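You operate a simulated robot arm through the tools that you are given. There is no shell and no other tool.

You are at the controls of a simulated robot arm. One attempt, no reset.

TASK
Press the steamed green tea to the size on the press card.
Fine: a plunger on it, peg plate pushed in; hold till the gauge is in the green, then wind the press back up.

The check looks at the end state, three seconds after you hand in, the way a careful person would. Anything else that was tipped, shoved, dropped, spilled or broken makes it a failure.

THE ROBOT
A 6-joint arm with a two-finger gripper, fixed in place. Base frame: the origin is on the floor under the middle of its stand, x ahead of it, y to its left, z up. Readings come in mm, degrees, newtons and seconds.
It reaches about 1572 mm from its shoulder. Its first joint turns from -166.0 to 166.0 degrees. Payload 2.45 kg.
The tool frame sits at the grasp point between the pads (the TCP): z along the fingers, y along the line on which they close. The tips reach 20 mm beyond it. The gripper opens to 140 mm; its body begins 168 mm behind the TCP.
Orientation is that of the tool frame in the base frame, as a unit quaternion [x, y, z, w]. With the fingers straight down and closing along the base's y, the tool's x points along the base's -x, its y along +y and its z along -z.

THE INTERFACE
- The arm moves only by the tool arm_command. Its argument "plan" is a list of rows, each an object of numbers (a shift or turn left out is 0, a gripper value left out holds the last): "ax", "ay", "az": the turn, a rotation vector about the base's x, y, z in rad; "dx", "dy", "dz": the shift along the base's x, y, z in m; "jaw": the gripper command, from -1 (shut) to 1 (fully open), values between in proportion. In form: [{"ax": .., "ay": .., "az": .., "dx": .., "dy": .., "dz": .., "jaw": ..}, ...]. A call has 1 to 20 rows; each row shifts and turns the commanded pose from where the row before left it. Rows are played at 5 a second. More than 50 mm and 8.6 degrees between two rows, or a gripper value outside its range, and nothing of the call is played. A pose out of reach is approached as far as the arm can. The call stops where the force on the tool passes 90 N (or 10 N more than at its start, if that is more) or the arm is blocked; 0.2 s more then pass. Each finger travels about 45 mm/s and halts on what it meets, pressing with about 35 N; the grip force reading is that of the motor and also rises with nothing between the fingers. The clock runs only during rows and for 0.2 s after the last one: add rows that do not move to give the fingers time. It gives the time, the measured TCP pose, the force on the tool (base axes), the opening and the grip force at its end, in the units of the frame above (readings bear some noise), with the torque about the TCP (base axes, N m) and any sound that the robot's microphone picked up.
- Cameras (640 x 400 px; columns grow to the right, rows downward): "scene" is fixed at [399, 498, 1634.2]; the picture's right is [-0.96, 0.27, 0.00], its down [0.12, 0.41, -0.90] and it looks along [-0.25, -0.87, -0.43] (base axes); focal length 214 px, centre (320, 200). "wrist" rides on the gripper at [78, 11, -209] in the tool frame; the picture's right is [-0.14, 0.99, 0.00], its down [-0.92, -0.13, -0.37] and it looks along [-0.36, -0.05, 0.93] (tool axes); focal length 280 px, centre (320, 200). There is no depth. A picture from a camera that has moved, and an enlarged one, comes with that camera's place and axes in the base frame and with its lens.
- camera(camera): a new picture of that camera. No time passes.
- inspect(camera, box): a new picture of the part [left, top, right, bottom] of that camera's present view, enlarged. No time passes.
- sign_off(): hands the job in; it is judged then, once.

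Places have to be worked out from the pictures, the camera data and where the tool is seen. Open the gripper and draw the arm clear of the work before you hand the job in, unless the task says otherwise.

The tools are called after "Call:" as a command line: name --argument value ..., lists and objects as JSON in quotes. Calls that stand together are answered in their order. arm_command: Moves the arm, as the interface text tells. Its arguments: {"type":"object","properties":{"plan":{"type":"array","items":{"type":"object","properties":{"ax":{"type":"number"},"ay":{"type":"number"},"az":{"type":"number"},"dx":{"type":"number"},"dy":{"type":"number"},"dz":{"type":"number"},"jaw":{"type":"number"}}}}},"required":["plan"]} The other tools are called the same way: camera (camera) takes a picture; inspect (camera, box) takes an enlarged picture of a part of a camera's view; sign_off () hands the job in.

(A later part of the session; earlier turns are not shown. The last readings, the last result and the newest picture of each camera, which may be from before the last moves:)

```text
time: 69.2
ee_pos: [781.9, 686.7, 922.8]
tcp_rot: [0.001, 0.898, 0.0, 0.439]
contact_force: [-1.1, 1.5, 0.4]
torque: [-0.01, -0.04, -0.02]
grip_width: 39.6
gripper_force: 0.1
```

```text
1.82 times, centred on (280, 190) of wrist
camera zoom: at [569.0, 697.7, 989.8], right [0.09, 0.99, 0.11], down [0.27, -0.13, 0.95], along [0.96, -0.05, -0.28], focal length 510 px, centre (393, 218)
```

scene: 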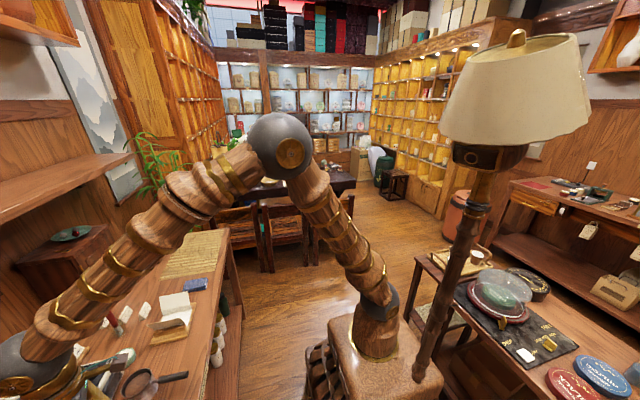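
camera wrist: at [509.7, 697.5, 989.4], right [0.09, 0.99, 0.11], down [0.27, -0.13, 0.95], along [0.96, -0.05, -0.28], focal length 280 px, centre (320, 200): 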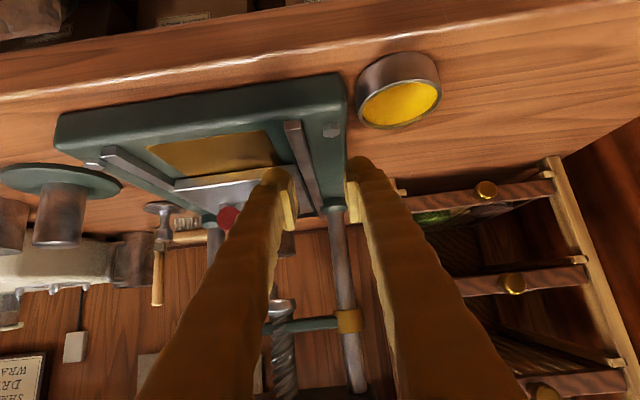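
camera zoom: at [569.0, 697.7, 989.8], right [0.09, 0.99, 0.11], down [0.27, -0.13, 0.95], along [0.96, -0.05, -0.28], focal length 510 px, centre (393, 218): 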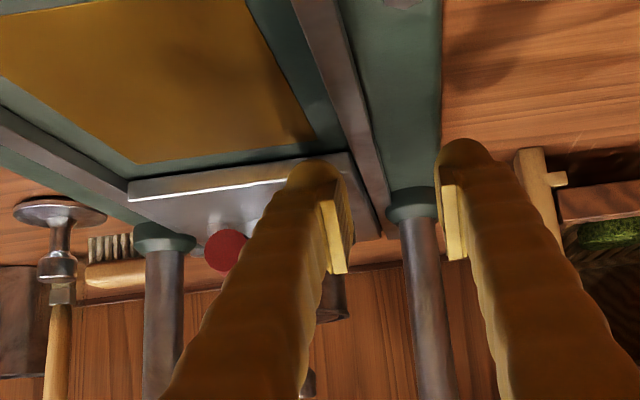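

No end stop yet after ~104 mm. Before pushing further I back off and look at the cup/plunger position relative to the screw.

Call:
arm_command --plan '[{"dx": -0.02}, {"dx": -0.045}, {"dx": -0.045}, {"dx": -0.03, "dz": 0.03}, {"dx": -0.03, "dz": 0.03}, {"dy": -0.035, "dz": 0.02}, {"dy": -0.04, "dz": 0.02, "jaw": 0.6}, {}, {}]'

Call:
camera --camera "wrist"

Call:
inspect --camera "wrist" --box '[260, 80, 400, 270]'

```text
time: 71.2
ee_pos: [612.8, 610.5, 1023.8]
tcp_rot: [0.001, 0.898, 0.0, 0.439]
contact_force: [0.7, -0.5, 0.2]
torque: [0.02, -0.01, 0.03]
grip_width: 110.2
gripper_force: 0.2
```

```text
taken
camera wrist: at [398.9, 621.8, 1090.7], right [0.09, 0.99, 0.11], down [0.27, -0.13, 0.95], along [0.96, -0.05, -0.28], focal length 280 px, centre (320, 200)
```

wrist: 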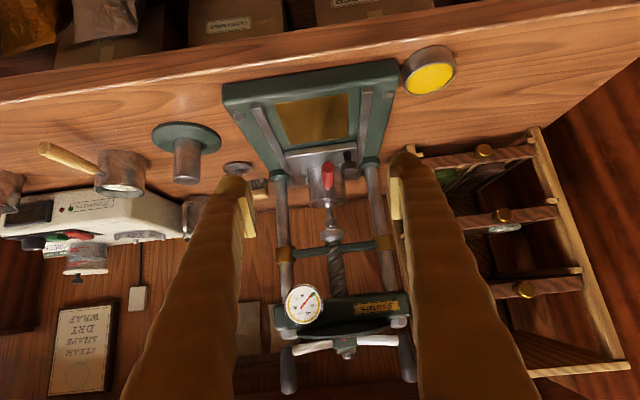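

```text
2.11 times, centred on (330, 175) of wrist
camera zoom: at [398.9, 621.8, 1090.7], right [0.09, 0.99, 0.11], down [0.27, -0.13, 0.95], along [0.96, -0.05, -0.28], focal length 590 px, centre (299, 253)
```

zoom: 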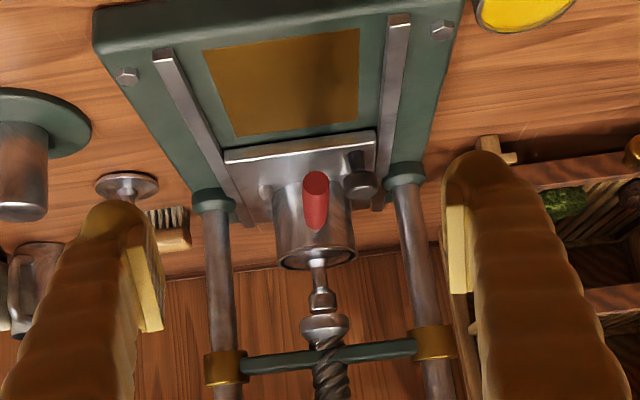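

Call:
inspect --camera "wrist" --box '[295, 180, 365, 260]'

Call:
inspect --camera "wrist" --box '[270, 100, 400, 200]'

```text
5.00 times, centred on (330, 220) of wrist
camera zoom: at [398.9, 621.8, 1090.7], right [0.09, 0.99, 0.11], down [0.27, -0.13, 0.95], along [0.96, -0.05, -0.28], focal length 1402 px, centre (270, 100)
```

zoom: 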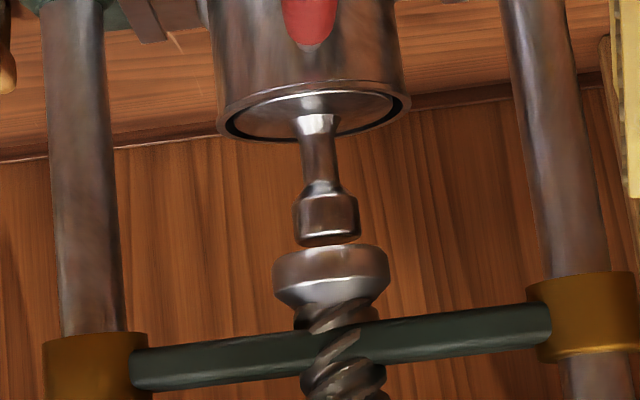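

```text
4.00 times, centred on (335, 150) of wrist
camera zoom: at [398.9, 621.8, 1090.7], right [0.09, 0.99, 0.11], down [0.27, -0.13, 0.95], along [0.96, -0.05, -0.28], focal length 1122 px, centre (260, 400)
```

zoom: 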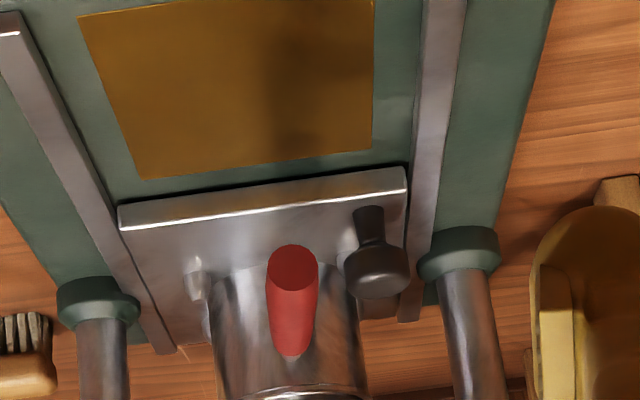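

The plunger is now beside the foot in y (within ~1 mm); estimated cup x≈890 versus columns/screw ≈882–890. To judge the x alignment exactly I take a side view, turning the tool to look along +y.

Call:
arm_command --plan '[{"dy": -0.045, "dz": 0.02}, {"dy": -0.045, "dz": 0.02}, {"dy": -0.045, "dz": 0.01}, {"dy": -0.045}, {"dy": -0.045}, {"dx": 0.03, "az": 0.14}, {"dx": 0.03, "az": 0.14}, {"dx": 0.03, "az": 0.14}, {"dx": 0.03, "az": 0.14}, {"dx": 0.03, "az": 0.14}, {"dx": 0.03, "az": 0.14}, {"dx": 0.03, "az": 0.14}, {"dx": 0.03, "az": 0.14}, {"dx": 0.03, "az": 0.14}, {"dx": 0.005, "az": 0.14}, {"az": 0.14}, {}]'

Call:
camera --camera "wrist"

```text
time: 74.8
ee_pos: [800.0, 393.4, 1038.6]
tcp_rot: [-0.522, 0.762, 0.22, 0.312]
contact_force: [0.0, 0.0, 0.0]
torque: [0.03, 0.05, -0.02]
grip_width: 112.0
gripper_force: 0.0
out of reach, approached as far as the arm can: row 9, 10, 11, 12
```

```text
taken
camera wrist: at [717.7, 206.4, 1132.2], right [-0.89, 0.44, 0.11], down [0.27, 0.32, 0.91], along [0.37, 0.84, -0.4], focal length 280 px, centre (320, 200)
```

wrist: 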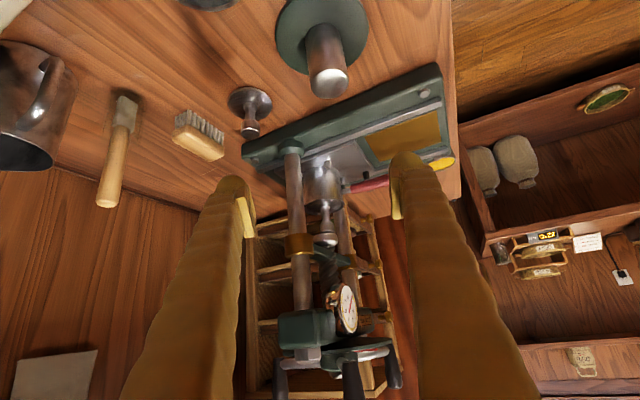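

Call:
arm_command --plan '[{}, {}, {}, {}, {}]'

Call:
camera --camera "wrist"

```text
time: 76.0
ee_pos: [800.2, 393.5, 1039.4]
tcp_rot: [-0.523, 0.762, 0.221, 0.312]
contact_force: [-0.5, 0.0, -0.2]
torque: [-0.01, 0.01, 0.04]
grip_width: 112.0
gripper_force: 0.1
```

```text
taken
camera wrist: at [717.5, 206.6, 1132.1], right [-0.89, 0.44, 0.11], down [0.27, 0.32, 0.91], along [0.37, 0.84, -0.4], focal length 280 px, centre (320, 200)
```

wrist: 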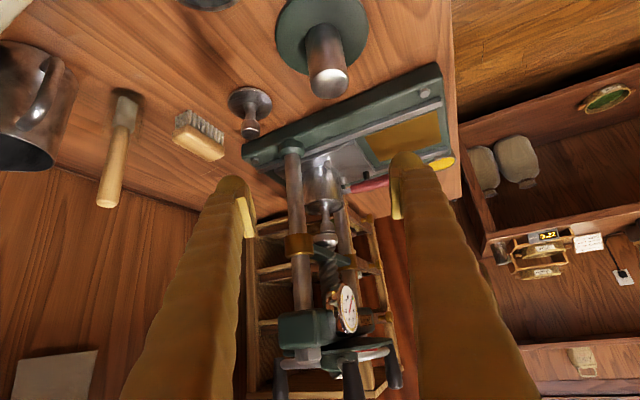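

The arm stopped at its limit there, but this diagonal view is already useful. I zoom in on the plunger and foot.

Call:
inspect --camera "wrist" --box '[270, 140, 390, 290]'

Call:
inspect --camera "wrist" --box '[290, 180, 360, 260]'

```text
2.67 times, centred on (330, 215) of wrist
camera zoom: at [717.5, 206.6, 1132.1], right [-0.89, 0.44, 0.11], down [0.27, 0.32, 0.91], along [0.37, 0.84, -0.4], focal length 748 px, centre (293, 160)
```

zoom: 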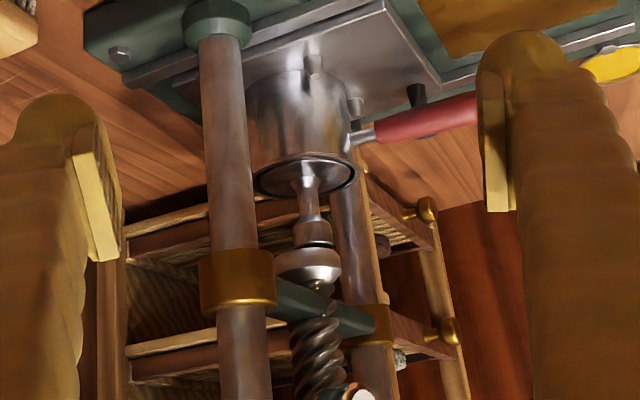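

```text
5.00 times, centred on (325, 220) of wrist
camera zoom: at [717.5, 206.6, 1132.1], right [-0.89, 0.44, 0.11], down [0.27, 0.32, 0.91], along [0.37, 0.84, -0.4], focal length 1402 px, centre (295, 100)
```

zoom: 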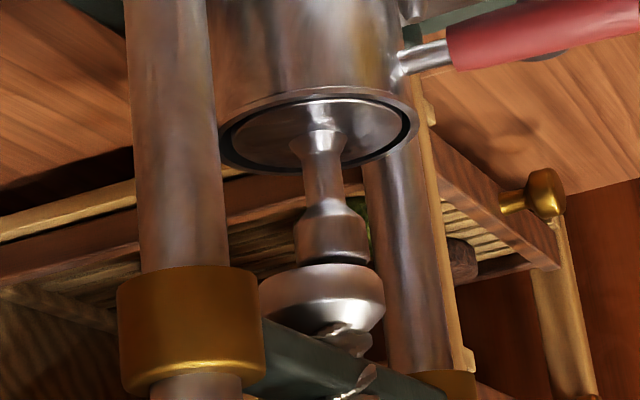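

The foot sits ~6 mm further in +x than the plunger, so the plate has to go in a bit more. I reverse the yaw in part and check the pose before continuing.

Call:
arm_command --plan '[{"dx": -0.03, "az": -0.14}, {"dx": -0.03, "az": -0.14}, {"dx": -0.03, "az": -0.14}, {"dx": -0.03, "az": -0.14}, {}, {}]'

```text
time: 77.4
ee_pos: [678.9, 392.8, 1039.5]
tcp_rot: [-0.29, 0.878, 0.125, 0.361]
contact_force: [0.3, 0.0, -0.5]
torque: [-0.04, -0.02, -0.01]
grip_width: 111.9
gripper_force: 0.0
```

The commanded pose had been clamped, so I'm at yaw 37°, tilt 45° now. I straighten yaw to 0, restore the tilt to ~52°, and return in front of the knob for the remaining push.

Call:
arm_command --plan '[{"dx": -0.013, "dy": 0.04, "az": -0.1306}, {"dx": -0.013, "dy": 0.04, "az": -0.1306}, {"dx": -0.013, "dy": 0.04, "az": -0.1306}, {"dy": 0.045, "az": -0.1306}, {"dy": 0.045, "az": -0.1306}, {"dy": 0.045, "ay": -0.125}, {"dy": 0.039, "jaw": -0.43}, {}, {}]'

Call:
camera --camera "wrist"

```text
time: 79.4
ee_pos: [639.5, 688.3, 1040.5]
tcp_rot: [0.005, 0.898, 0.004, 0.439]
contact_force: [0.3, 0.7, 0.4]
torque: [0.01, 0.0, 0.0]
grip_width: 41.3
gripper_force: 0.0
```

```text
taken
camera wrist: at [425.8, 699.4, 1107.1], right [0.09, 0.99, 0.12], down [0.27, -0.14, 0.95], along [0.96, -0.05, -0.28], focal length 280 px, centre (320, 200)
```

wrist: 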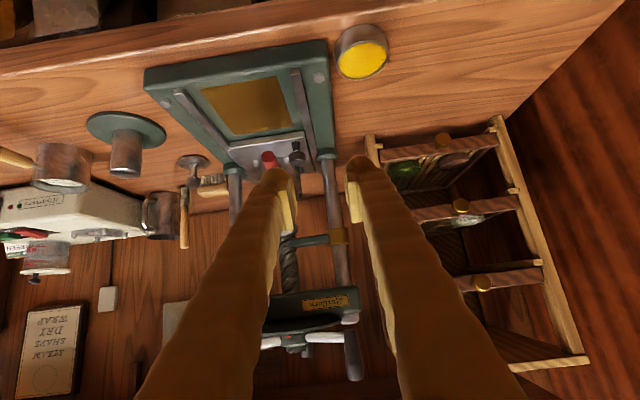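

Call:
arm_command --plan '[{"dy": -0.0015, "dz": -0.04}, {"dz": -0.04}, {"dz": -0.0385}, {"dx": 0.04}, {"dx": 0.04}, {"dx": 0.04}, {"dx": 0.014}, {}, {}]'

Call:
inspect --camera "wrist" --box '[180, 80, 380, 300]'

```text
time: 81.4
ee_pos: [773.8, 682.6, 920.6]
tcp_rot: [0.005, 0.899, 0.004, 0.439]
contact_force: [0.2, -0.1, 0.7]
torque: [-0.04, 0.0, -0.01]
grip_width: 39.8
gripper_force: 0.0
```

```text
1.82 times, centred on (280, 190) of wrist
camera zoom: at [559.8, 694.4, 987.7], right [0.09, 0.99, 0.12], down [0.27, -0.14, 0.95], along [0.96, -0.05, -0.28], focal length 510 px, centre (393, 218)
```

zoom: 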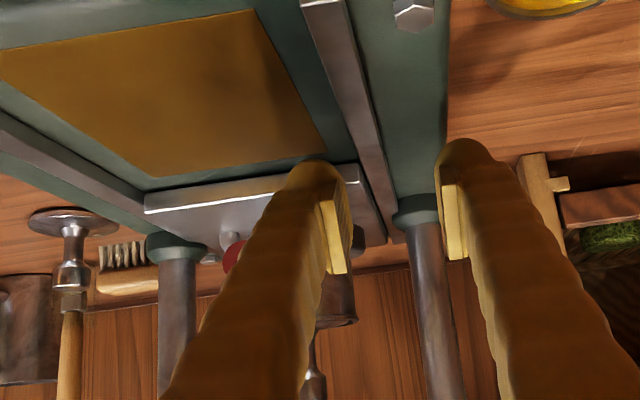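

I drifted ~4 mm toward the handle, so I shift +4 mm in y first, then push slowly while watching the force for the end stop.

Call:
arm_command --plan '[{"dy": 0.004}, {}, {"dx": 0.004}, {"dx": 0.003}, {"dx": 0.003}, {}]'

Call:
inspect --camera "wrist" --box '[180, 80, 380, 300]'

```text
time: 82.8
ee_pos: [784.6, 690.2, 921.7]
tcp_rot: [0.005, 0.899, 0.004, 0.439]
contact_force: [-0.6, 0.3, 0.1]
torque: [-0.03, -0.01, 0.0]
grip_width: 39.7
gripper_force: 0.1
```

```text
1.82 times, centred on (280, 190) of wrist
camera zoom: at [571.0, 700.8, 988.0], right [0.09, 0.99, 0.12], down [0.27, -0.14, 0.95], along [0.96, -0.05, -0.28], focal length 510 px, centre (393, 218)
```

zoom: 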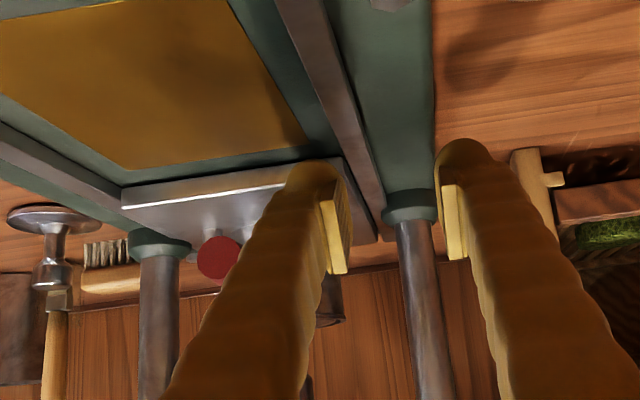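

Call:
arm_command --plan '[{"dx": 0.002}, {"dx": 0.002}, {}]'

Call:
arm_command --plan '[{"dx": 0.0015}, {"dx": 0.0015}, {}]'

Call:
inspect --camera "wrist" --box '[180, 80, 380, 300]'

```text
time: 83.6
ee_pos: [788.3, 689.6, 920.3]
tcp_rot: [0.004, 0.899, 0.004, 0.439]
contact_force: [0.1, -0.4, -0.3]
torque: [0.01, 0.01, 0.01]
grip_width: 40.1
gripper_force: 0.0
```

```text
time: 84.4
ee_pos: [791.8, 692.5, 920.8]
tcp_rot: [0.004, 0.898, 0.004, 0.439]
contact_force: [-11.2, 0.3, 1.5]
torque: [-0.06, -0.04, -0.39]
grip_width: 39.8
gripper_force: 0.1
```

```text
1.82 times, centred on (280, 190) of wrist
camera zoom: at [577.7, 701.6, 987.3], right [0.09, 0.99, 0.12], down [0.27, -0.14, 0.95], along [0.96, -0.05, -0.28], focal length 510 px, centre (393, 218)
```

zoom: 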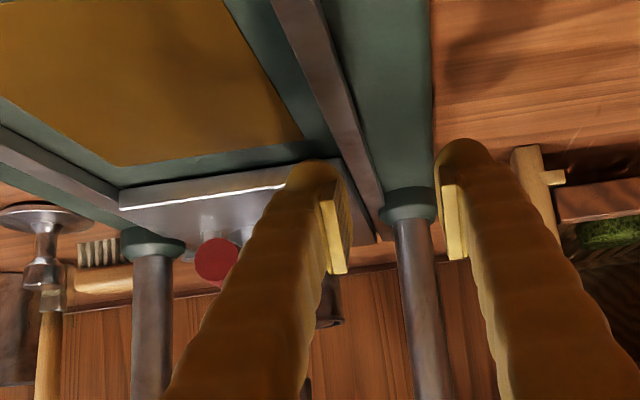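

Force jumped to 11 N at x≈791.5 — looks like the end stop (about 9 mm further than before). I press 1 mm more to confirm.

Call:
arm_command --plan '[{"dx": 0.0015}, {}]'

```text
time: 85.0
ee_pos: [791.1, 690.9, 919.4]
tcp_rot: [0.005, 0.898, 0.004, 0.439]
contact_force: [-35.6, 2.2, 3.3]
torque: [-0.13, -0.12, -1.13]
grip_width: 40.1
gripper_force: 0.1
```

The end stop is confirmed (35 N, no motion). I back off and take a front view to verify alignment with the foot and clearance.

Call:
arm_command --plan '[{"dx": -0.005}, {"dx": -0.02}, {"dx": -0.045}, {"dx": -0.045}, {"dx": -0.045, "dz": 0.02}, {"dx": -0.025, "dz": 0.04}, {"dy": -0.035, "dz": 0.02}, {"dy": -0.044, "dz": 0.02, "jaw": 0.6}, {}, {}]'

Call:
inspect --camera "wrist" --box '[260, 80, 400, 270]'

Call:
inspect --camera "wrist" --box '[295, 170, 365, 250]'

```text
time: 87.2
ee_pos: [606.8, 612.8, 1023.0]
tcp_rot: [0.005, 0.898, 0.004, 0.44]
contact_force: [-0.5, -0.5, 0.3]
torque: [-0.02, -0.01, -0.04]
grip_width: 110.4
gripper_force: 0.2
```

```text
2.11 times, centred on (330, 175) of wrist
camera zoom: at [393.1, 623.8, 1089.3], right [0.09, 0.99, 0.12], down [0.27, -0.14, 0.95], along [0.96, -0.05, -0.28], focal length 590 px, centre (299, 253)
```

zoom: 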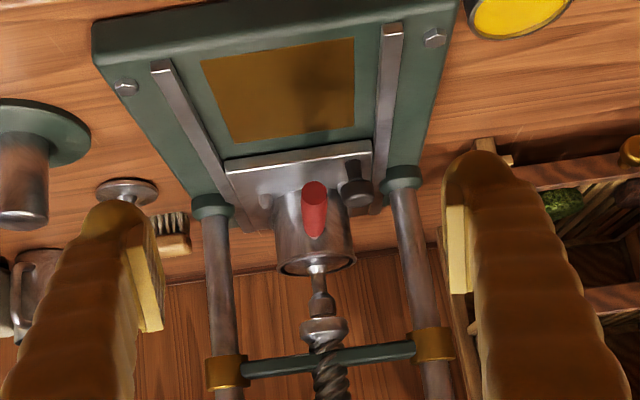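

```text
5.00 times, centred on (330, 210) of wrist
camera zoom: at [393.1, 623.8, 1089.3], right [0.09, 0.99, 0.12], down [0.27, -0.14, 0.95], along [0.96, -0.05, -0.28], focal length 1402 px, centre (270, 150)
```

zoom: 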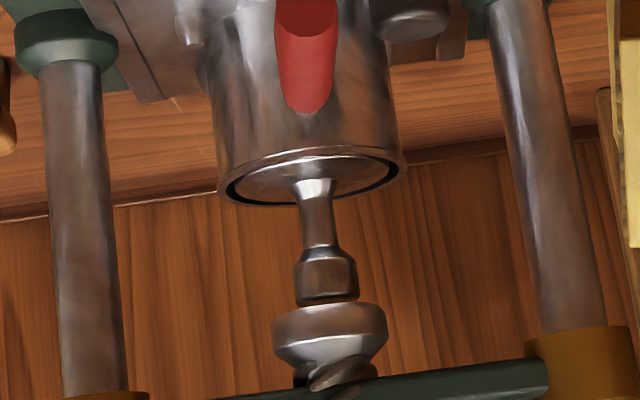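

Plunger is now right under the foot. Next is the wheel: I rise, bring the gripper back to vertical, and look down at the wheel and dial to fix its position.

Call:
arm_command --plan '[{"dz": 0.048, "ay": 0.14}, {"dz": 0.048, "ay": 0.14}, {"dz": 0.048, "ay": 0.14}, {"dz": 0.048, "ay": 0.14}, {"dz": 0.048, "ay": 0.14}, {"dz": 0.048, "ay": 0.14}, {"dz": 0.02, "ay": 0.07}, {"dx": 0.045}, {"dx": 0.045}, {"dx": 0.03}, {}, {}]'

Call:
camera --camera "wrist"

Call:
inspect --camera "wrist" --box '[230, 140, 430, 320]'

```text
time: 89.8
ee_pos: [727.3, 609.7, 1325.3]
tcp_rot: [0.006, 1.0, 0.002, 0.0]
contact_force: [0.0, -0.3, -0.3]
torque: [0.01, 0.0, -0.01]
grip_width: 111.9
gripper_force: 0.2
```

```text
taken
camera wrist: at [649.8, 621.2, 1535.1], right [0.15, 0.99, 0.0], down [0.92, -0.14, 0.37], along [0.36, -0.05, -0.93], focal length 280 px, centre (320, 200)
```

wrist: 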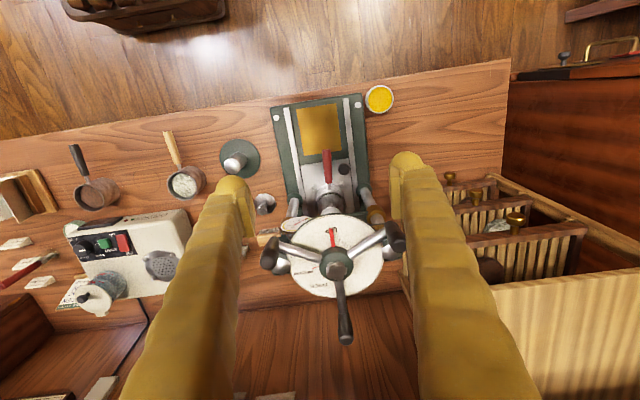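

```text
2.22 times, centred on (330, 230) of wrist
camera zoom: at [649.8, 621.2, 1535.1], right [0.15, 0.99, 0.0], down [0.92, -0.14, 0.37], along [0.36, -0.05, -0.93], focal length 623 px, centre (298, 133)
```

zoom: 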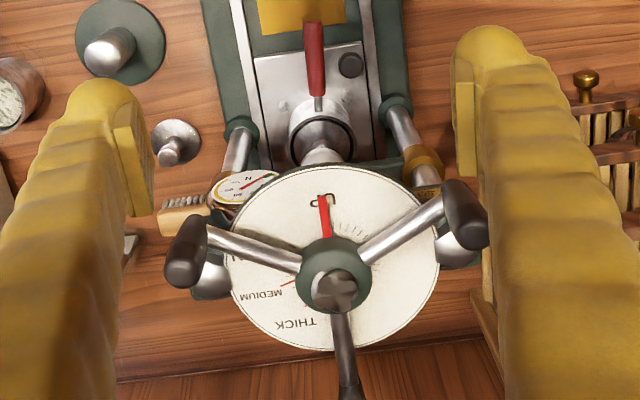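

Wheel axis works out at (890,608.4) with R≈94 mm; grips at φ=±60° and 180° from the pointer side, tops z≈1232. I'll grasp the left grip first, with yaw following the rim: hover above it at (843,526) with yaw ≈48°.

Call:
arm_command --plan '[{"dx": 0.02, "dy": -0.03, "az": 0.14, "jaw": -0.1}, {"dx": 0.02, "dy": -0.03, "az": 0.14}, {"dx": 0.025, "dy": -0.024, "az": 0.14}, {"dx": 0.025, "az": 0.14}, {"dx": 0.025, "az": 0.14}, {"az": 0.14}, {"dz": -0.025}, {}, {}]'

Call:
camera --camera "wrist"

Call:
inspect --camera "wrist" --box '[230, 100, 430, 280]'

```text
time: 91.8
ee_pos: [841.5, 526.3, 1302.3]
tcp_rot: [-0.403, 0.915, 0.002, -0.001]
contact_force: [-1.4, -0.3, 0.5]
torque: [-0.01, 0.0, 0.0]
grip_width: 62.8
gripper_force: 0.0
```

```text
taken
camera wrist: at [781.6, 475.0, 1511.9], right [-0.64, 0.77, 0.0], down [0.72, 0.59, 0.37], along [0.28, 0.24, -0.93], focal length 280 px, centre (320, 200)
```

wrist: 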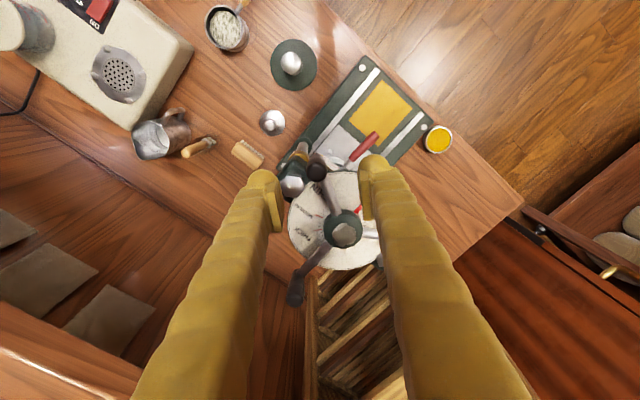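

```text
2.22 times, centred on (330, 190) of wrist
camera zoom: at [781.6, 475.0, 1511.9], right [-0.64, 0.77, 0.0], down [0.72, 0.59, 0.37], along [0.28, 0.24, -0.93], focal length 623 px, centre (298, 222)
```

zoom: 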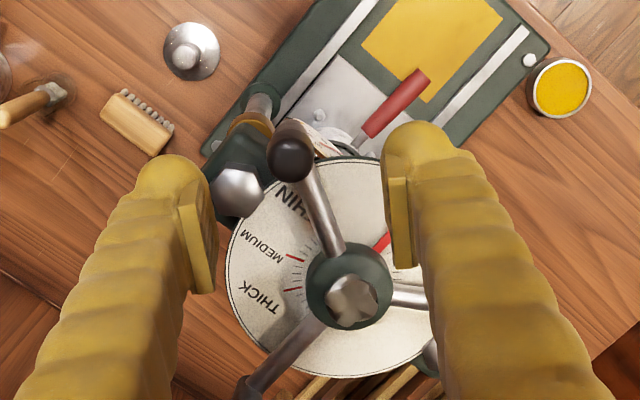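

The grip is ~3.5 mm off in the closing direction; I correct by (+2,−3) mm and descend to z≈1216 around it.

Call:
arm_command --plan '[{"dx": 0.002, "dy": -0.003, "dz": -0.03}, {"dz": -0.03}, {"dz": -0.027}, {}, {}]'

Call:
camera --camera "wrist"

Call:
inspect --camera "wrist" --box '[240, 130, 420, 290]'

```text
time: 93.0
ee_pos: [844.4, 523.3, 1214.2]
tcp_rot: [-0.402, 0.916, 0.001, 0.0]
contact_force: [0.3, 0.3, 0.4]
torque: [-0.01, -0.01, 0.01]
grip_width: 62.9
gripper_force: 0.1
```

```text
taken
camera wrist: at [784.1, 472.8, 1423.6], right [-0.64, 0.77, 0.0], down [0.72, 0.59, 0.37], along [0.28, 0.24, -0.93], focal length 280 px, centre (320, 200)
```

wrist: 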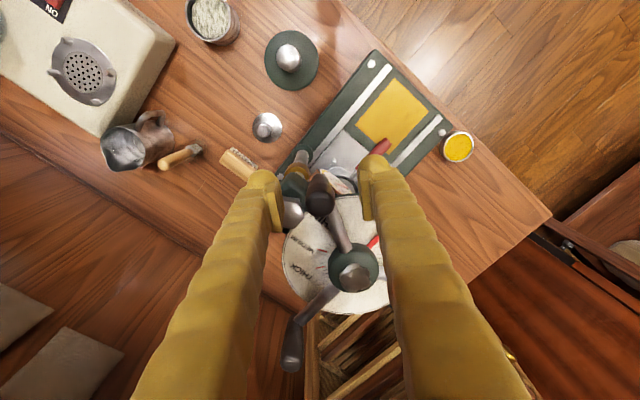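

```text
2.50 times, centred on (330, 210) of wrist
camera zoom: at [784.1, 472.8, 1423.6], right [-0.64, 0.77, 0.0], down [0.72, 0.59, 0.37], along [0.28, 0.24, -0.93], focal length 701 px, centre (295, 175)
```

zoom: 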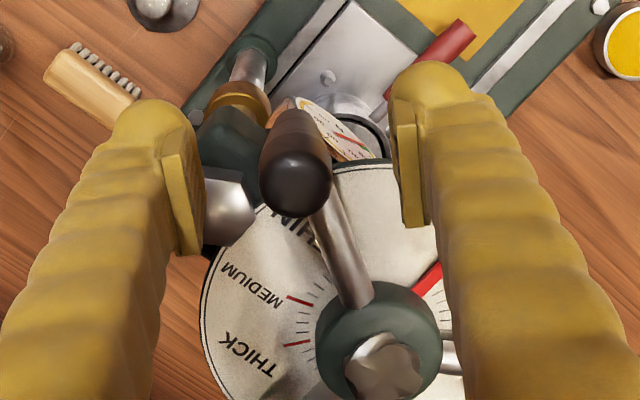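

Centred on the grip. I close the fingers on it.

Call:
arm_command --plan '[{"jaw": -1}, {}, {}, {}]'

Call:
inspect --camera "wrist" --box '[240, 130, 420, 290]'

```text
time: 94.0
ee_pos: [844.5, 523.9, 1213.6]
tcp_rot: [-0.401, 0.916, 0.002, 0.0]
contact_force: [-1.7, -1.1, -1.5]
torque: [0.02, 0.01, 0.0]
grip_width: 21.3
gripper_force: 36.6
```

```text
2.50 times, centred on (330, 210) of wrist
camera zoom: at [784.1, 472.8, 1423.7], right [-0.64, 0.77, 0.0], down [0.72, 0.59, 0.37], along [0.28, 0.24, -0.93], focal length 701 px, centre (295, 175)
```

zoom: 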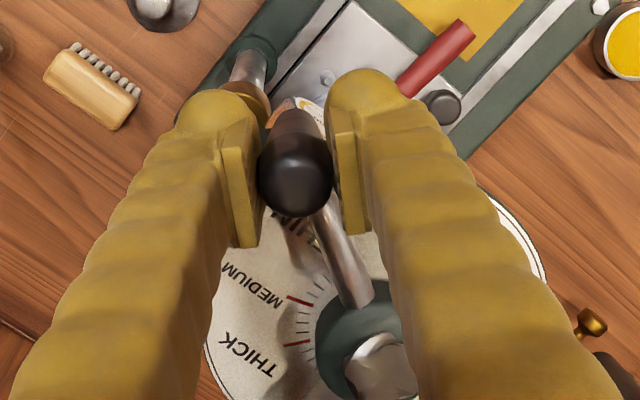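

Grip held at 21 mm. I test a 10° clockwise turn (two 5° arc steps with matching yaw) and check pointer, force and gauge.

Call:
arm_command --plan '[{"dx": -0.00717, "dy": 0.00425, "az": -0.07}, {"dx": -0.00676, "dy": 0.00486, "az": -0.07}, {}, {}]'

Call:
inspect --camera "wrist" --box '[240, 130, 440, 310]'

```text
time: 95.0
ee_pos: [829.8, 533.1, 1213.5]
tcp_rot: [-0.337, 0.941, 0.001, -0.002]
contact_force: [10.2, 10.6, -6.3]
torque: [0.13, -0.14, -0.15]
grip_width: 20.9
gripper_force: 44.8
```

```text
2.22 times, centred on (340, 220) of wrist
camera zoom: at [763.3, 491.5, 1423.7], right [-0.52, 0.85, 0.0], down [0.79, 0.48, 0.37], along [0.31, 0.19, -0.93], focal length 623 px, centre (276, 156)
```

zoom: 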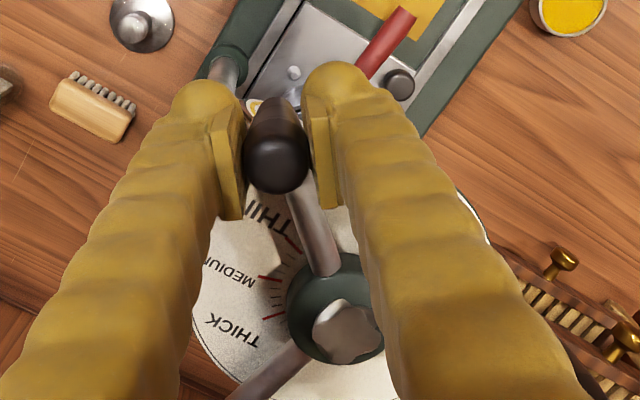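

The wheel turned ~10° with only ~2 N tangential resistance; the force is mostly radial (my radius a bit large) plus a slight downward pull since the wheel descends. I tighten the radius to 94.5 mm, add a little descent, and continue 20°.

Call:
arm_command --plan '[{"dx": -0.00563, "dy": 0.00616, "dz": -0.0006, "az": -0.07}, {"dx": -0.00576, "dy": 0.00591, "dz": -0.0003, "az": -0.07}, {"dx": -0.00522, "dy": 0.00637, "dz": -0.0003, "az": -0.07}, {"dx": -0.00465, "dy": 0.00681, "dz": -0.0003, "az": -0.07}, {}]'

Call:
inspect --camera "wrist" --box '[240, 130, 440, 310]'

```text
time: 96.2
ee_pos: [808.8, 558.9, 1213.8]
tcp_rot: [-0.202, 0.979, 0.001, -0.003]
contact_force: [-9.7, -7.9, -32.0]
torque: [-0.14, 0.19, -0.14]
grip_width: 21.1
gripper_force: 45.1
```

```text
2.22 times, centred on (340, 220) of wrist
camera zoom: at [732.9, 537.5, 1424.1], right [-0.27, 0.96, 0.0], down [0.9, 0.25, 0.36], along [0.35, 0.1, -0.93], focal length 623 px, centre (276, 156)
```

zoom: 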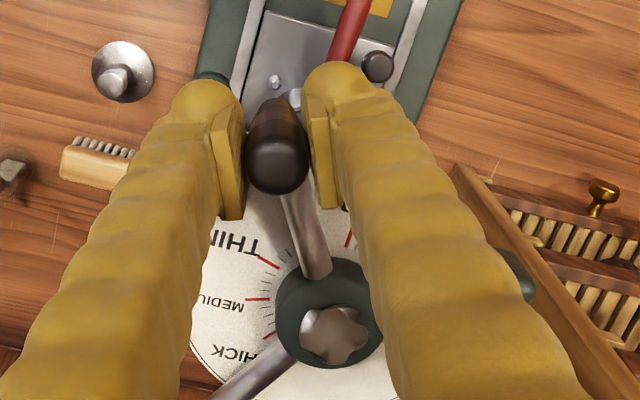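

z force −32 N and ~12 N radial: the wheel is pulling down and my radius is now 1 mm small. I correct the pose first (2.5 mm down, 1 mm outward) and read again.

Call:
arm_command --plan '[{"dx": -0.00085, "dy": -0.00053, "dz": -0.0025}, {}, {}]'

```text
time: 97.0
ee_pos: [809.3, 558.9, 1214.2]
tcp_rot: [-0.203, 0.979, 0.003, 0.0]
contact_force: [-0.7, 3.1, -2.4]
torque: [0.04, 0.0, 0.01]
grip_width: 21.0
gripper_force: 45.3
```

Forces are back near zero with the wheel held. I continue in 20° increments with force-based corrections.

Call:
arm_command --plan '[{"dx": -0.00407, "dy": 0.00727, "az": -0.07}, {"dx": -0.00342, "dy": 0.00759, "az": -0.07}, {"dx": -0.00275, "dy": 0.00787, "az": -0.07}, {"dx": -0.00207, "dy": 0.00806, "az": -0.07}, {}]'

Call:
inspect --camera "wrist" --box '[240, 130, 440, 310]'

```text
time: 98.2
ee_pos: [795.7, 587.8, 1212.7]
tcp_rot: [-0.062, 0.998, 0.001, 0.0]
contact_force: [34.3, 6.5, 18.7]
torque: [0.05, -0.45, 0.01]
grip_width: 20.9
gripper_force: 45.0
```

```text
2.22 times, centred on (340, 220) of wrist
camera zoom: at [716.7, 587.6, 1423.1], right [0.01, 1.0, 0.0], down [0.93, -0.01, 0.37], along [0.37, 0.0, -0.93], focal length 623 px, centre (276, 156)
```

zoom: 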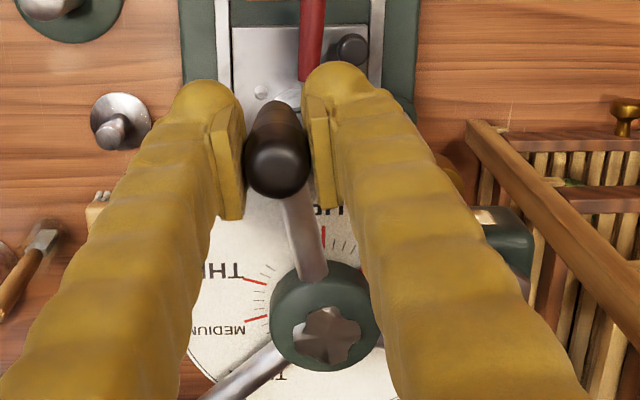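

Errors are radial/vertical arm offsets only (tangential load ≈0). I loosen the fingers to ~26 mm so they cage the grip tangentially but leave it free radially and vertically, then keep turning.

Call:
arm_command --plan '[{"dx": 0.002, "dy": 0.0005, "dz": 0.0015, "jaw": -0.62}, {}, {"dx": -0.00133, "dy": 0.00814, "az": -0.08}, {"dx": -0.00061, "dy": 0.00822, "az": -0.08}, {"dx": 0.0001, "dy": 0.00824, "az": -0.08}, {"dx": 0.00081, "dy": 0.00821, "az": -0.08}, {}]'

Call:
inspect --camera "wrist" --box '[240, 130, 440, 310]'

```text
time: 99.8
ee_pos: [795.1, 621.1, 1214.0]
tcp_rot: [0.097, 0.995, 0.002, 0.0]
contact_force: [-1.5, -1.4, -0.3]
torque: [-0.03, 0.0, -0.03]
grip_width: 27.9
gripper_force: 0.8
```

```text
2.22 times, centred on (340, 220) of wrist
camera zoom: at [720.9, 646.9, 1423.1], right [0.32, 0.95, 0.0], down [0.88, -0.3, 0.37], along [0.35, -0.12, -0.93], focal length 623 px, centre (276, 156)
```

zoom: 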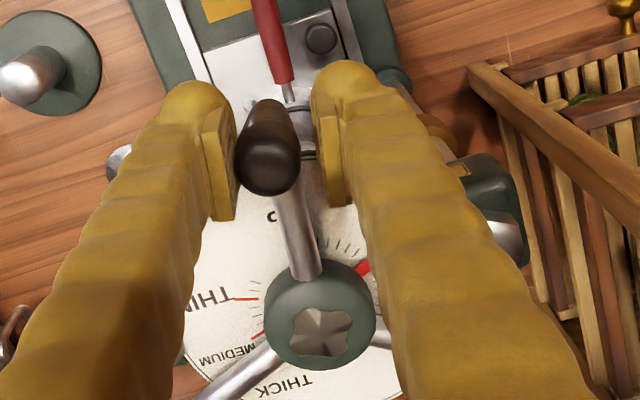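

Smooth now — forces are near zero and the wheel follows. I continue this stroke to about +48°.

Call:
arm_command --plan '[{"dx": 0.00153, "dy": 0.0081, "az": -0.085}, {"dx": 0.00224, "dy": 0.00793, "az": -0.085}, {"dx": 0.00292, "dy": 0.00771, "az": -0.085}, {"dx": 0.00357, "dy": 0.00744, "az": -0.085}, {"dx": 0.0042, "dy": 0.00709, "az": -0.085}, {}]'

Call:
inspect --camera "wrist" --box '[220, 110, 440, 310]'

```text
time: 101.2
ee_pos: [811.7, 660.8, 1213.3]
tcp_rot: [0.304, 0.953, 0.001, 0.001]
contact_force: [-2.3, -2.4, -1.2]
torque: [-0.03, 0.0, -0.01]
grip_width: 28.6
gripper_force: 1.7
```

```text
2.00 times, centred on (330, 210) of wrist
camera zoom: at [754.3, 713.7, 1423.2], right [0.69, 0.73, 0.0], down [0.68, -0.64, 0.37], along [0.27, -0.25, -0.93], focal length 561 px, centre (300, 180)
```

zoom: 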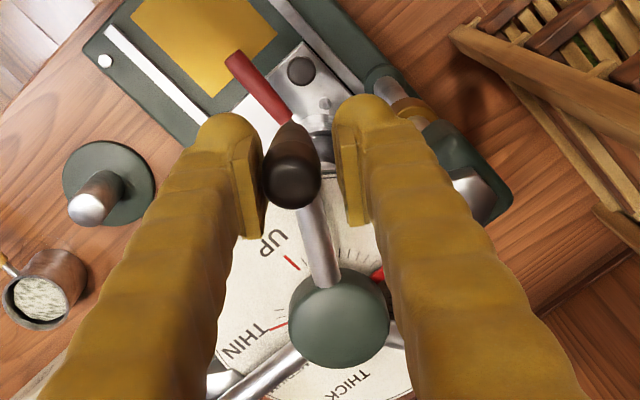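

Call:
arm_command --plan '[{"dx": 0.00481, "dy": 0.00669, "az": -0.085}, {"dx": 0.00538, "dy": 0.00625, "az": -0.085}, {"dx": 0.00591, "dy": 0.00576, "az": -0.085}, {}]'

Call:
inspect --camera "wrist" --box '[220, 110, 440, 310]'

```text
time: 102.2
ee_pos: [828.7, 678.9, 1213.2]
tcp_rot: [0.422, 0.906, 0.002, 0.0]
contact_force: [-2.3, -1.3, -1.7]
torque: [-0.02, 0.03, 0.03]
grip_width: 28.3
gripper_force: 1.5
```

```text
2.00 times, centred on (330, 210) of wrist
camera zoom: at [785.4, 744.8, 1423.0], right [0.85, 0.53, 0.0], down [0.49, -0.79, 0.37], along [0.2, -0.31, -0.93], focal length 561 px, centre (300, 180)
```

zoom: 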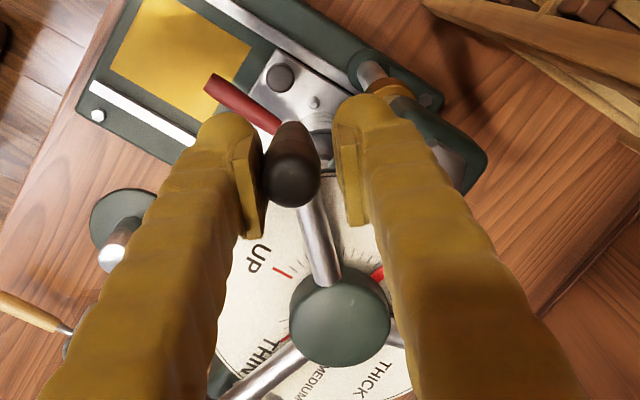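

This grip is now at ≈+47° (wheel turned ~108°). I open, rise clear, and look at the wheel, gauge and plunger before moving to the next grip.

Call:
arm_command --plan '[{"jaw": -0.1}, {}, {"dz": 0.03}, {"dz": 0.04}, {"dz": 0.02, "az": 0.14}, {"dy": -0.03, "dx": -0.02, "az": 0.14}, {"dy": -0.04, "dx": -0.02, "az": 0.14}, {"dx": -0.02, "az": 0.14}, {"az": 0.14}, {"az": 0.14}, {}]'

Call:
camera --camera "wrist"

Call:
inspect --camera "wrist" --box '[230, 140, 430, 320]'

```text
time: 104.6
ee_pos: [762.7, 606.2, 1301.0]
tcp_rot: [0.016, 1.0, 0.001, -0.001]
contact_force: [-0.3, -0.6, 0.2]
torque: [-0.01, 0.01, -0.01]
grip_width: 63.1
gripper_force: 0.1
out of reach, approached as far as the arm can: row 5
```

```text
taken
camera wrist: at [684.3, 618.3, 1511.5], right [0.17, 0.99, 0.0], down [0.92, -0.16, 0.37], along [0.36, -0.06, -0.93], focal length 280 px, centre (320, 200)
```

wrist: 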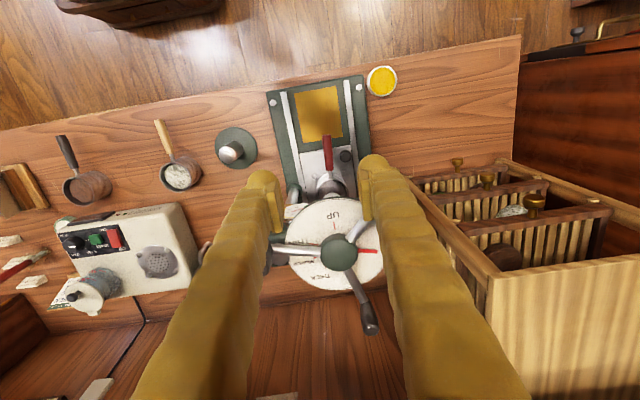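

```text
2.22 times, centred on (330, 230) of wrist
camera zoom: at [684.3, 618.3, 1511.5], right [0.17, 0.99, 0.0], down [0.92, -0.16, 0.37], along [0.36, -0.06, -0.93], focal length 623 px, centre (298, 133)
```

zoom: 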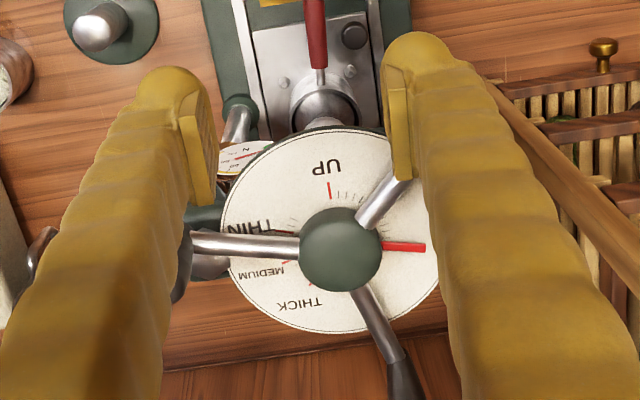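

The screw end has sunk into the hub while the wheel stayed at the same height, and the pointer has moved ~113° clockwise from UP. I check the gauge closely.

Call:
inspect --camera "wrist" --box '[275, 195, 335, 235]'

Call:
inspect --camera "wrist" --box '[270, 170, 410, 280]'

```text
10.00 times, centred on (305, 215) of wrist
camera zoom: at [684.3, 618.3, 1511.5], right [0.17, 0.99, 0.0], down [0.92, -0.16, 0.37], along [0.36, -0.06, -0.93], focal length 2804 px, centre (470, 50)
```

zoom: 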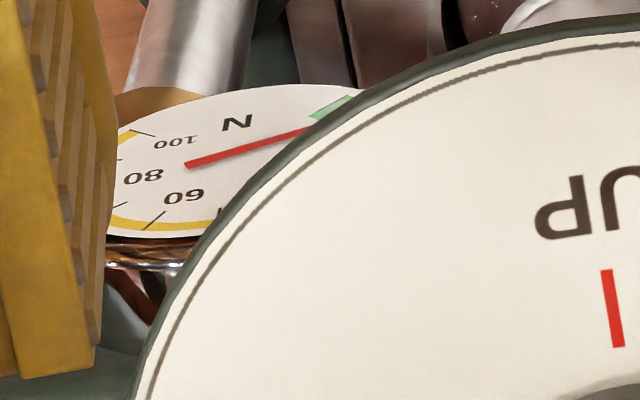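

```text
3.64 times, centred on (340, 225) of wrist
camera zoom: at [684.3, 618.3, 1511.5], right [0.17, 0.99, 0.0], down [0.92, -0.16, 0.37], along [0.36, -0.06, -0.93], focal length 1020 px, centre (247, 109)
```

zoom: 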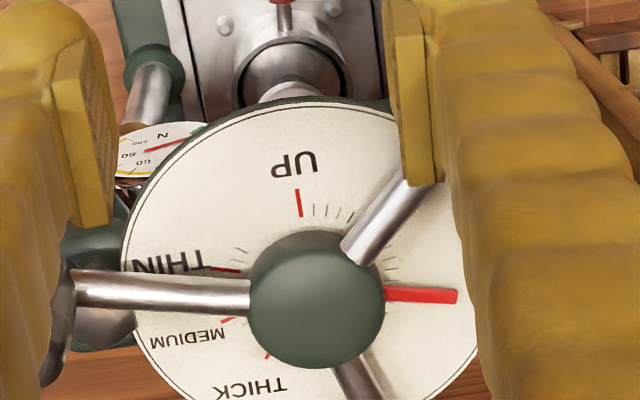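

Gauge still reads ~0 (in free travel). I go to the next grip, expected at φ≈−71° ≈(859,519), hovering at z≈1300 with yaw ≈56°.

Call:
arm_command --plan '[{"dx": 0.01, "dy": -0.02, "az": 0.14}, {"dx": 0.015, "dy": -0.02, "az": 0.14}, {"dx": 0.015, "dy": -0.02, "az": 0.14}, {"dx": 0.015, "dy": -0.015, "az": 0.14}, {"dx": 0.015, "dy": -0.012, "az": 0.14}, {"dx": 0.015, "az": 0.14}, {"dx": 0.012, "az": 0.14}, {}, {}]'

Call:
camera --camera "wrist"

Call:
inspect --camera "wrist" --box '[230, 100, 430, 280]'

```text
time: 106.6
ee_pos: [859.7, 516.9, 1301.7]
tcp_rot: [-0.457, 0.89, 0.001, -0.001]
contact_force: [-0.4, -0.3, 0.1]
torque: [0.03, -0.02, 0.01]
grip_width: 62.8
gripper_force: 0.0
```

```text
taken
camera wrist: at [805.6, 459.0, 1511.7], right [-0.72, 0.69, 0.0], down [0.64, 0.67, 0.37], along [0.25, 0.27, -0.93], focal length 280 px, centre (320, 200)
```

wrist: 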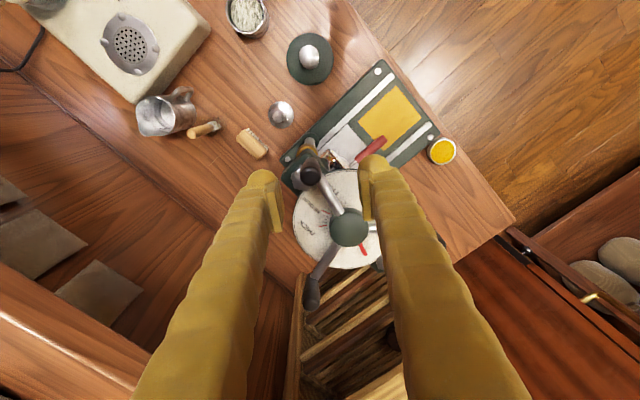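

```text
2.22 times, centred on (330, 190) of wrist
camera zoom: at [805.6, 459.0, 1511.7], right [-0.72, 0.69, 0.0], down [0.64, 0.67, 0.37], along [0.25, 0.27, -0.93], focal length 623 px, centre (298, 222)
```

zoom: 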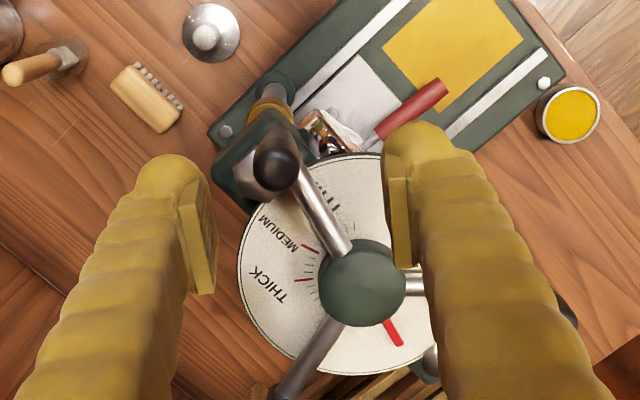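

The grip appears 9.7 mm off along the closing direction (wheel is at φ≈−77°). I correct by (+7,−6.7) mm and descend.

Call:
arm_command --plan '[{"dx": 0.007, "dy": -0.0067}, {"dz": -0.03}, {"dz": -0.03}, {"dz": -0.027}, {}, {}]'

Call:
inspect --camera "wrist" --box '[230, 120, 430, 300]'

```text
time: 108.0
ee_pos: [867.1, 510.2, 1217.2]
tcp_rot: [-0.456, 0.89, 0.001, 0.0]
contact_force: [-0.9, -0.4, 0.1]
torque: [0.0, 0.0, 0.0]
grip_width: 63.1
gripper_force: 0.0
```

```text
2.22 times, centred on (330, 210) of wrist
camera zoom: at [813.3, 452.7, 1425.9], right [-0.72, 0.69, 0.0], down [0.64, 0.67, 0.37], along [0.25, 0.27, -0.93], focal length 623 px, centre (298, 178)
```

zoom: 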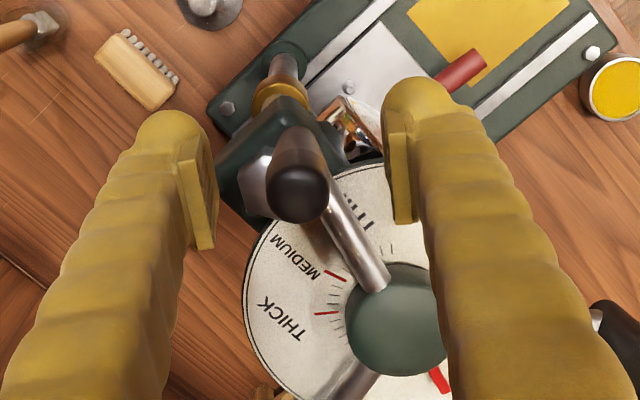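

The grip is centred. I cage it loosely (~26 mm) and turn in 25–30° increments, watching forces and the dial.

Call:
arm_command --plan '[{"jaw": -0.62}, {}, {"dx": -0.0066, "dy": 0.0065, "az": -0.06}, {"dx": -0.0078, "dy": 0.0029, "az": -0.06}, {"dx": -0.0075, "dy": 0.0036, "az": -0.07}, {"dx": -0.0072, "dy": 0.0042, "az": -0.07}, {"dx": -0.0068, "dy": 0.0048, "az": -0.07}, {"dx": -0.0063, "dy": 0.0055, "az": -0.07}, {}]'

Call:
inspect --camera "wrist" --box '[230, 120, 430, 300]'

```text
time: 110.0
ee_pos: [826.1, 537.6, 1214.5]
tcp_rot: [-0.269, 0.963, 0.0, -0.001]
contact_force: [0.9, -2.4, -1.4]
torque: [0.0, -0.01, -0.02]
grip_width: 28.8
gripper_force: 1.5
```

```text
2.22 times, centred on (330, 210) of wrist
camera zoom: at [753.5, 505.8, 1425.2], right [-0.4, 0.92, 0.0], down [0.85, 0.37, 0.37], along [0.34, 0.15, -0.93], focal length 623 px, centre (298, 178)
```

zoom: 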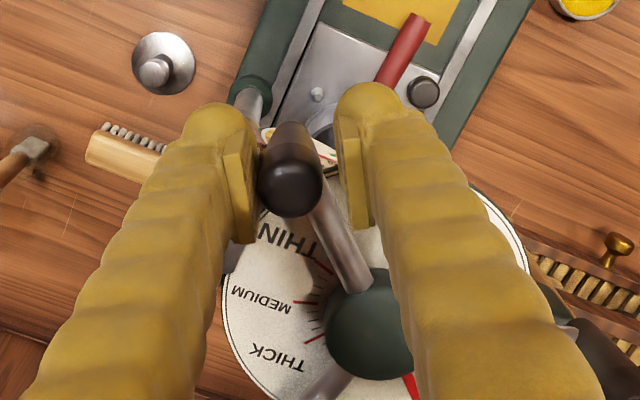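

Call:
inspect --camera "wrist" --box '[305, 170, 345, 200]'

Call:
arm_command --plan '[{"dx": -0.0059, "dy": 0.0059, "az": -0.07}, {"dx": -0.0053, "dy": 0.0064, "az": -0.07}, {"dx": -0.0047, "dy": 0.0069, "az": -0.07}, {"dx": -0.0041, "dy": 0.0072, "az": -0.07}, {"dx": -0.0034, "dy": 0.0076, "az": -0.075}, {}]'

Call:
camera --camera "wrist"

Call:
inspect --camera "wrist" --box '[230, 120, 430, 300]'

```text
13.33 times, centred on (325, 185) of wrist
camera zoom: at [753.5, 505.8, 1425.2], right [-0.4, 0.92, 0.0], down [0.85, 0.37, 0.37], along [0.34, 0.15, -0.93], focal length 3738 px, centre (253, 400)
```

zoom: 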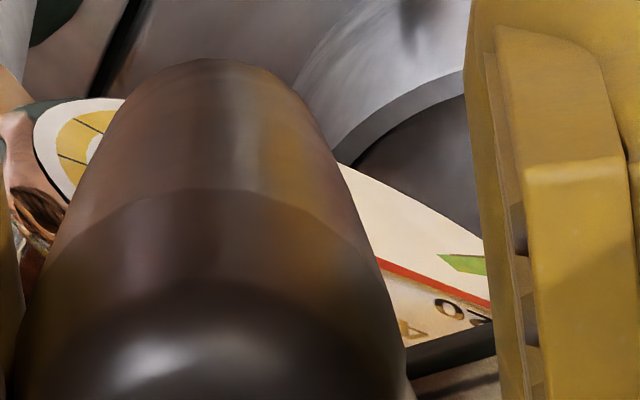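

```text
time: 111.4
ee_pos: [801.8, 573.8, 1215.0]
tcp_rot: [-0.096, 0.995, 0.002, 0.0]
contact_force: [-0.6, -4.1, 0.4]
torque: [-0.05, -0.02, -0.04]
grip_width: 29.3
gripper_force: 2.3
```

```text
taken
camera wrist: at [723.0, 567.7, 1424.6], right [-0.05, 1.0, 0.0], down [0.93, 0.05, 0.37], along [0.37, 0.02, -0.93], focal length 280 px, centre (320, 200)
```

wrist: 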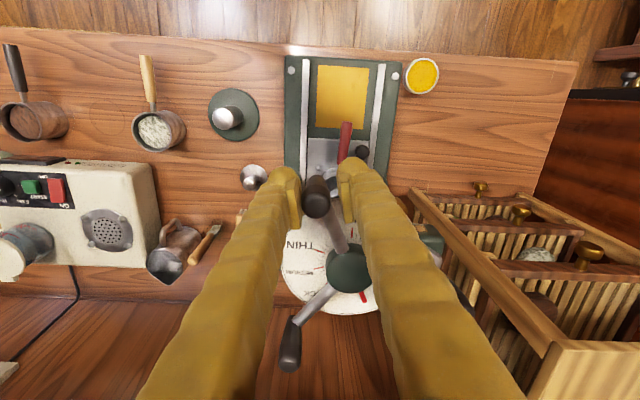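

```text
2.22 times, centred on (330, 210) of wrist
camera zoom: at [723.0, 567.7, 1424.6], right [-0.05, 1.0, 0.0], down [0.93, 0.05, 0.37], along [0.37, 0.02, -0.93], focal length 623 px, centre (298, 178)
```

zoom: 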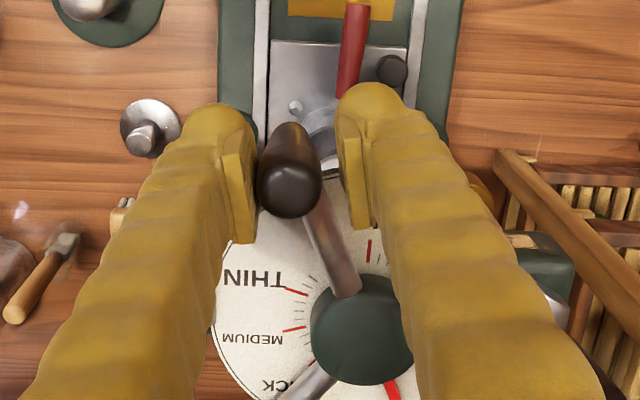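

The needle has left the green slightly (≈10 N) — the foot is now on the plunger. I continue the stroke.

Call:
arm_command --plan '[{"dx": -0.0028, "dy": 0.0079, "az": -0.075}, {"dx": -0.0021, "dy": 0.008, "az": -0.08}, {"dx": -0.0014, "dy": 0.0083, "az": -0.08}, {"dx": -0.0006, "dy": 0.0083, "az": -0.08}, {"dx": 0.0, "dy": 0.0083, "az": -0.08}, {}]'

Call:
inspect --camera "wrist" --box '[230, 120, 430, 300]'

```text
time: 112.8
ee_pos: [795.5, 613.0, 1215.6]
tcp_rot: [0.101, 0.995, 0.002, 0.0]
contact_force: [-3.1, -5.2, -1.9]
torque: [-0.03, 0.03, -0.03]
grip_width: 29.9
gripper_force: 2.3
```

```text
2.22 times, centred on (330, 210) of wrist
camera zoom: at [721.0, 639.8, 1425.5], right [0.33, 0.94, 0.0], down [0.88, -0.31, 0.37], along [0.35, -0.12, -0.93], focal length 623 px, centre (298, 178)
```

zoom: 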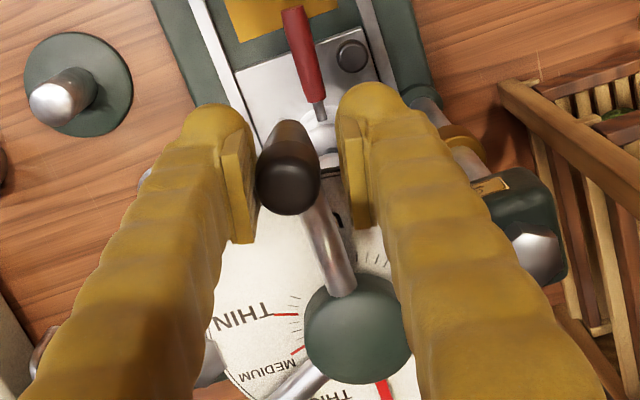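

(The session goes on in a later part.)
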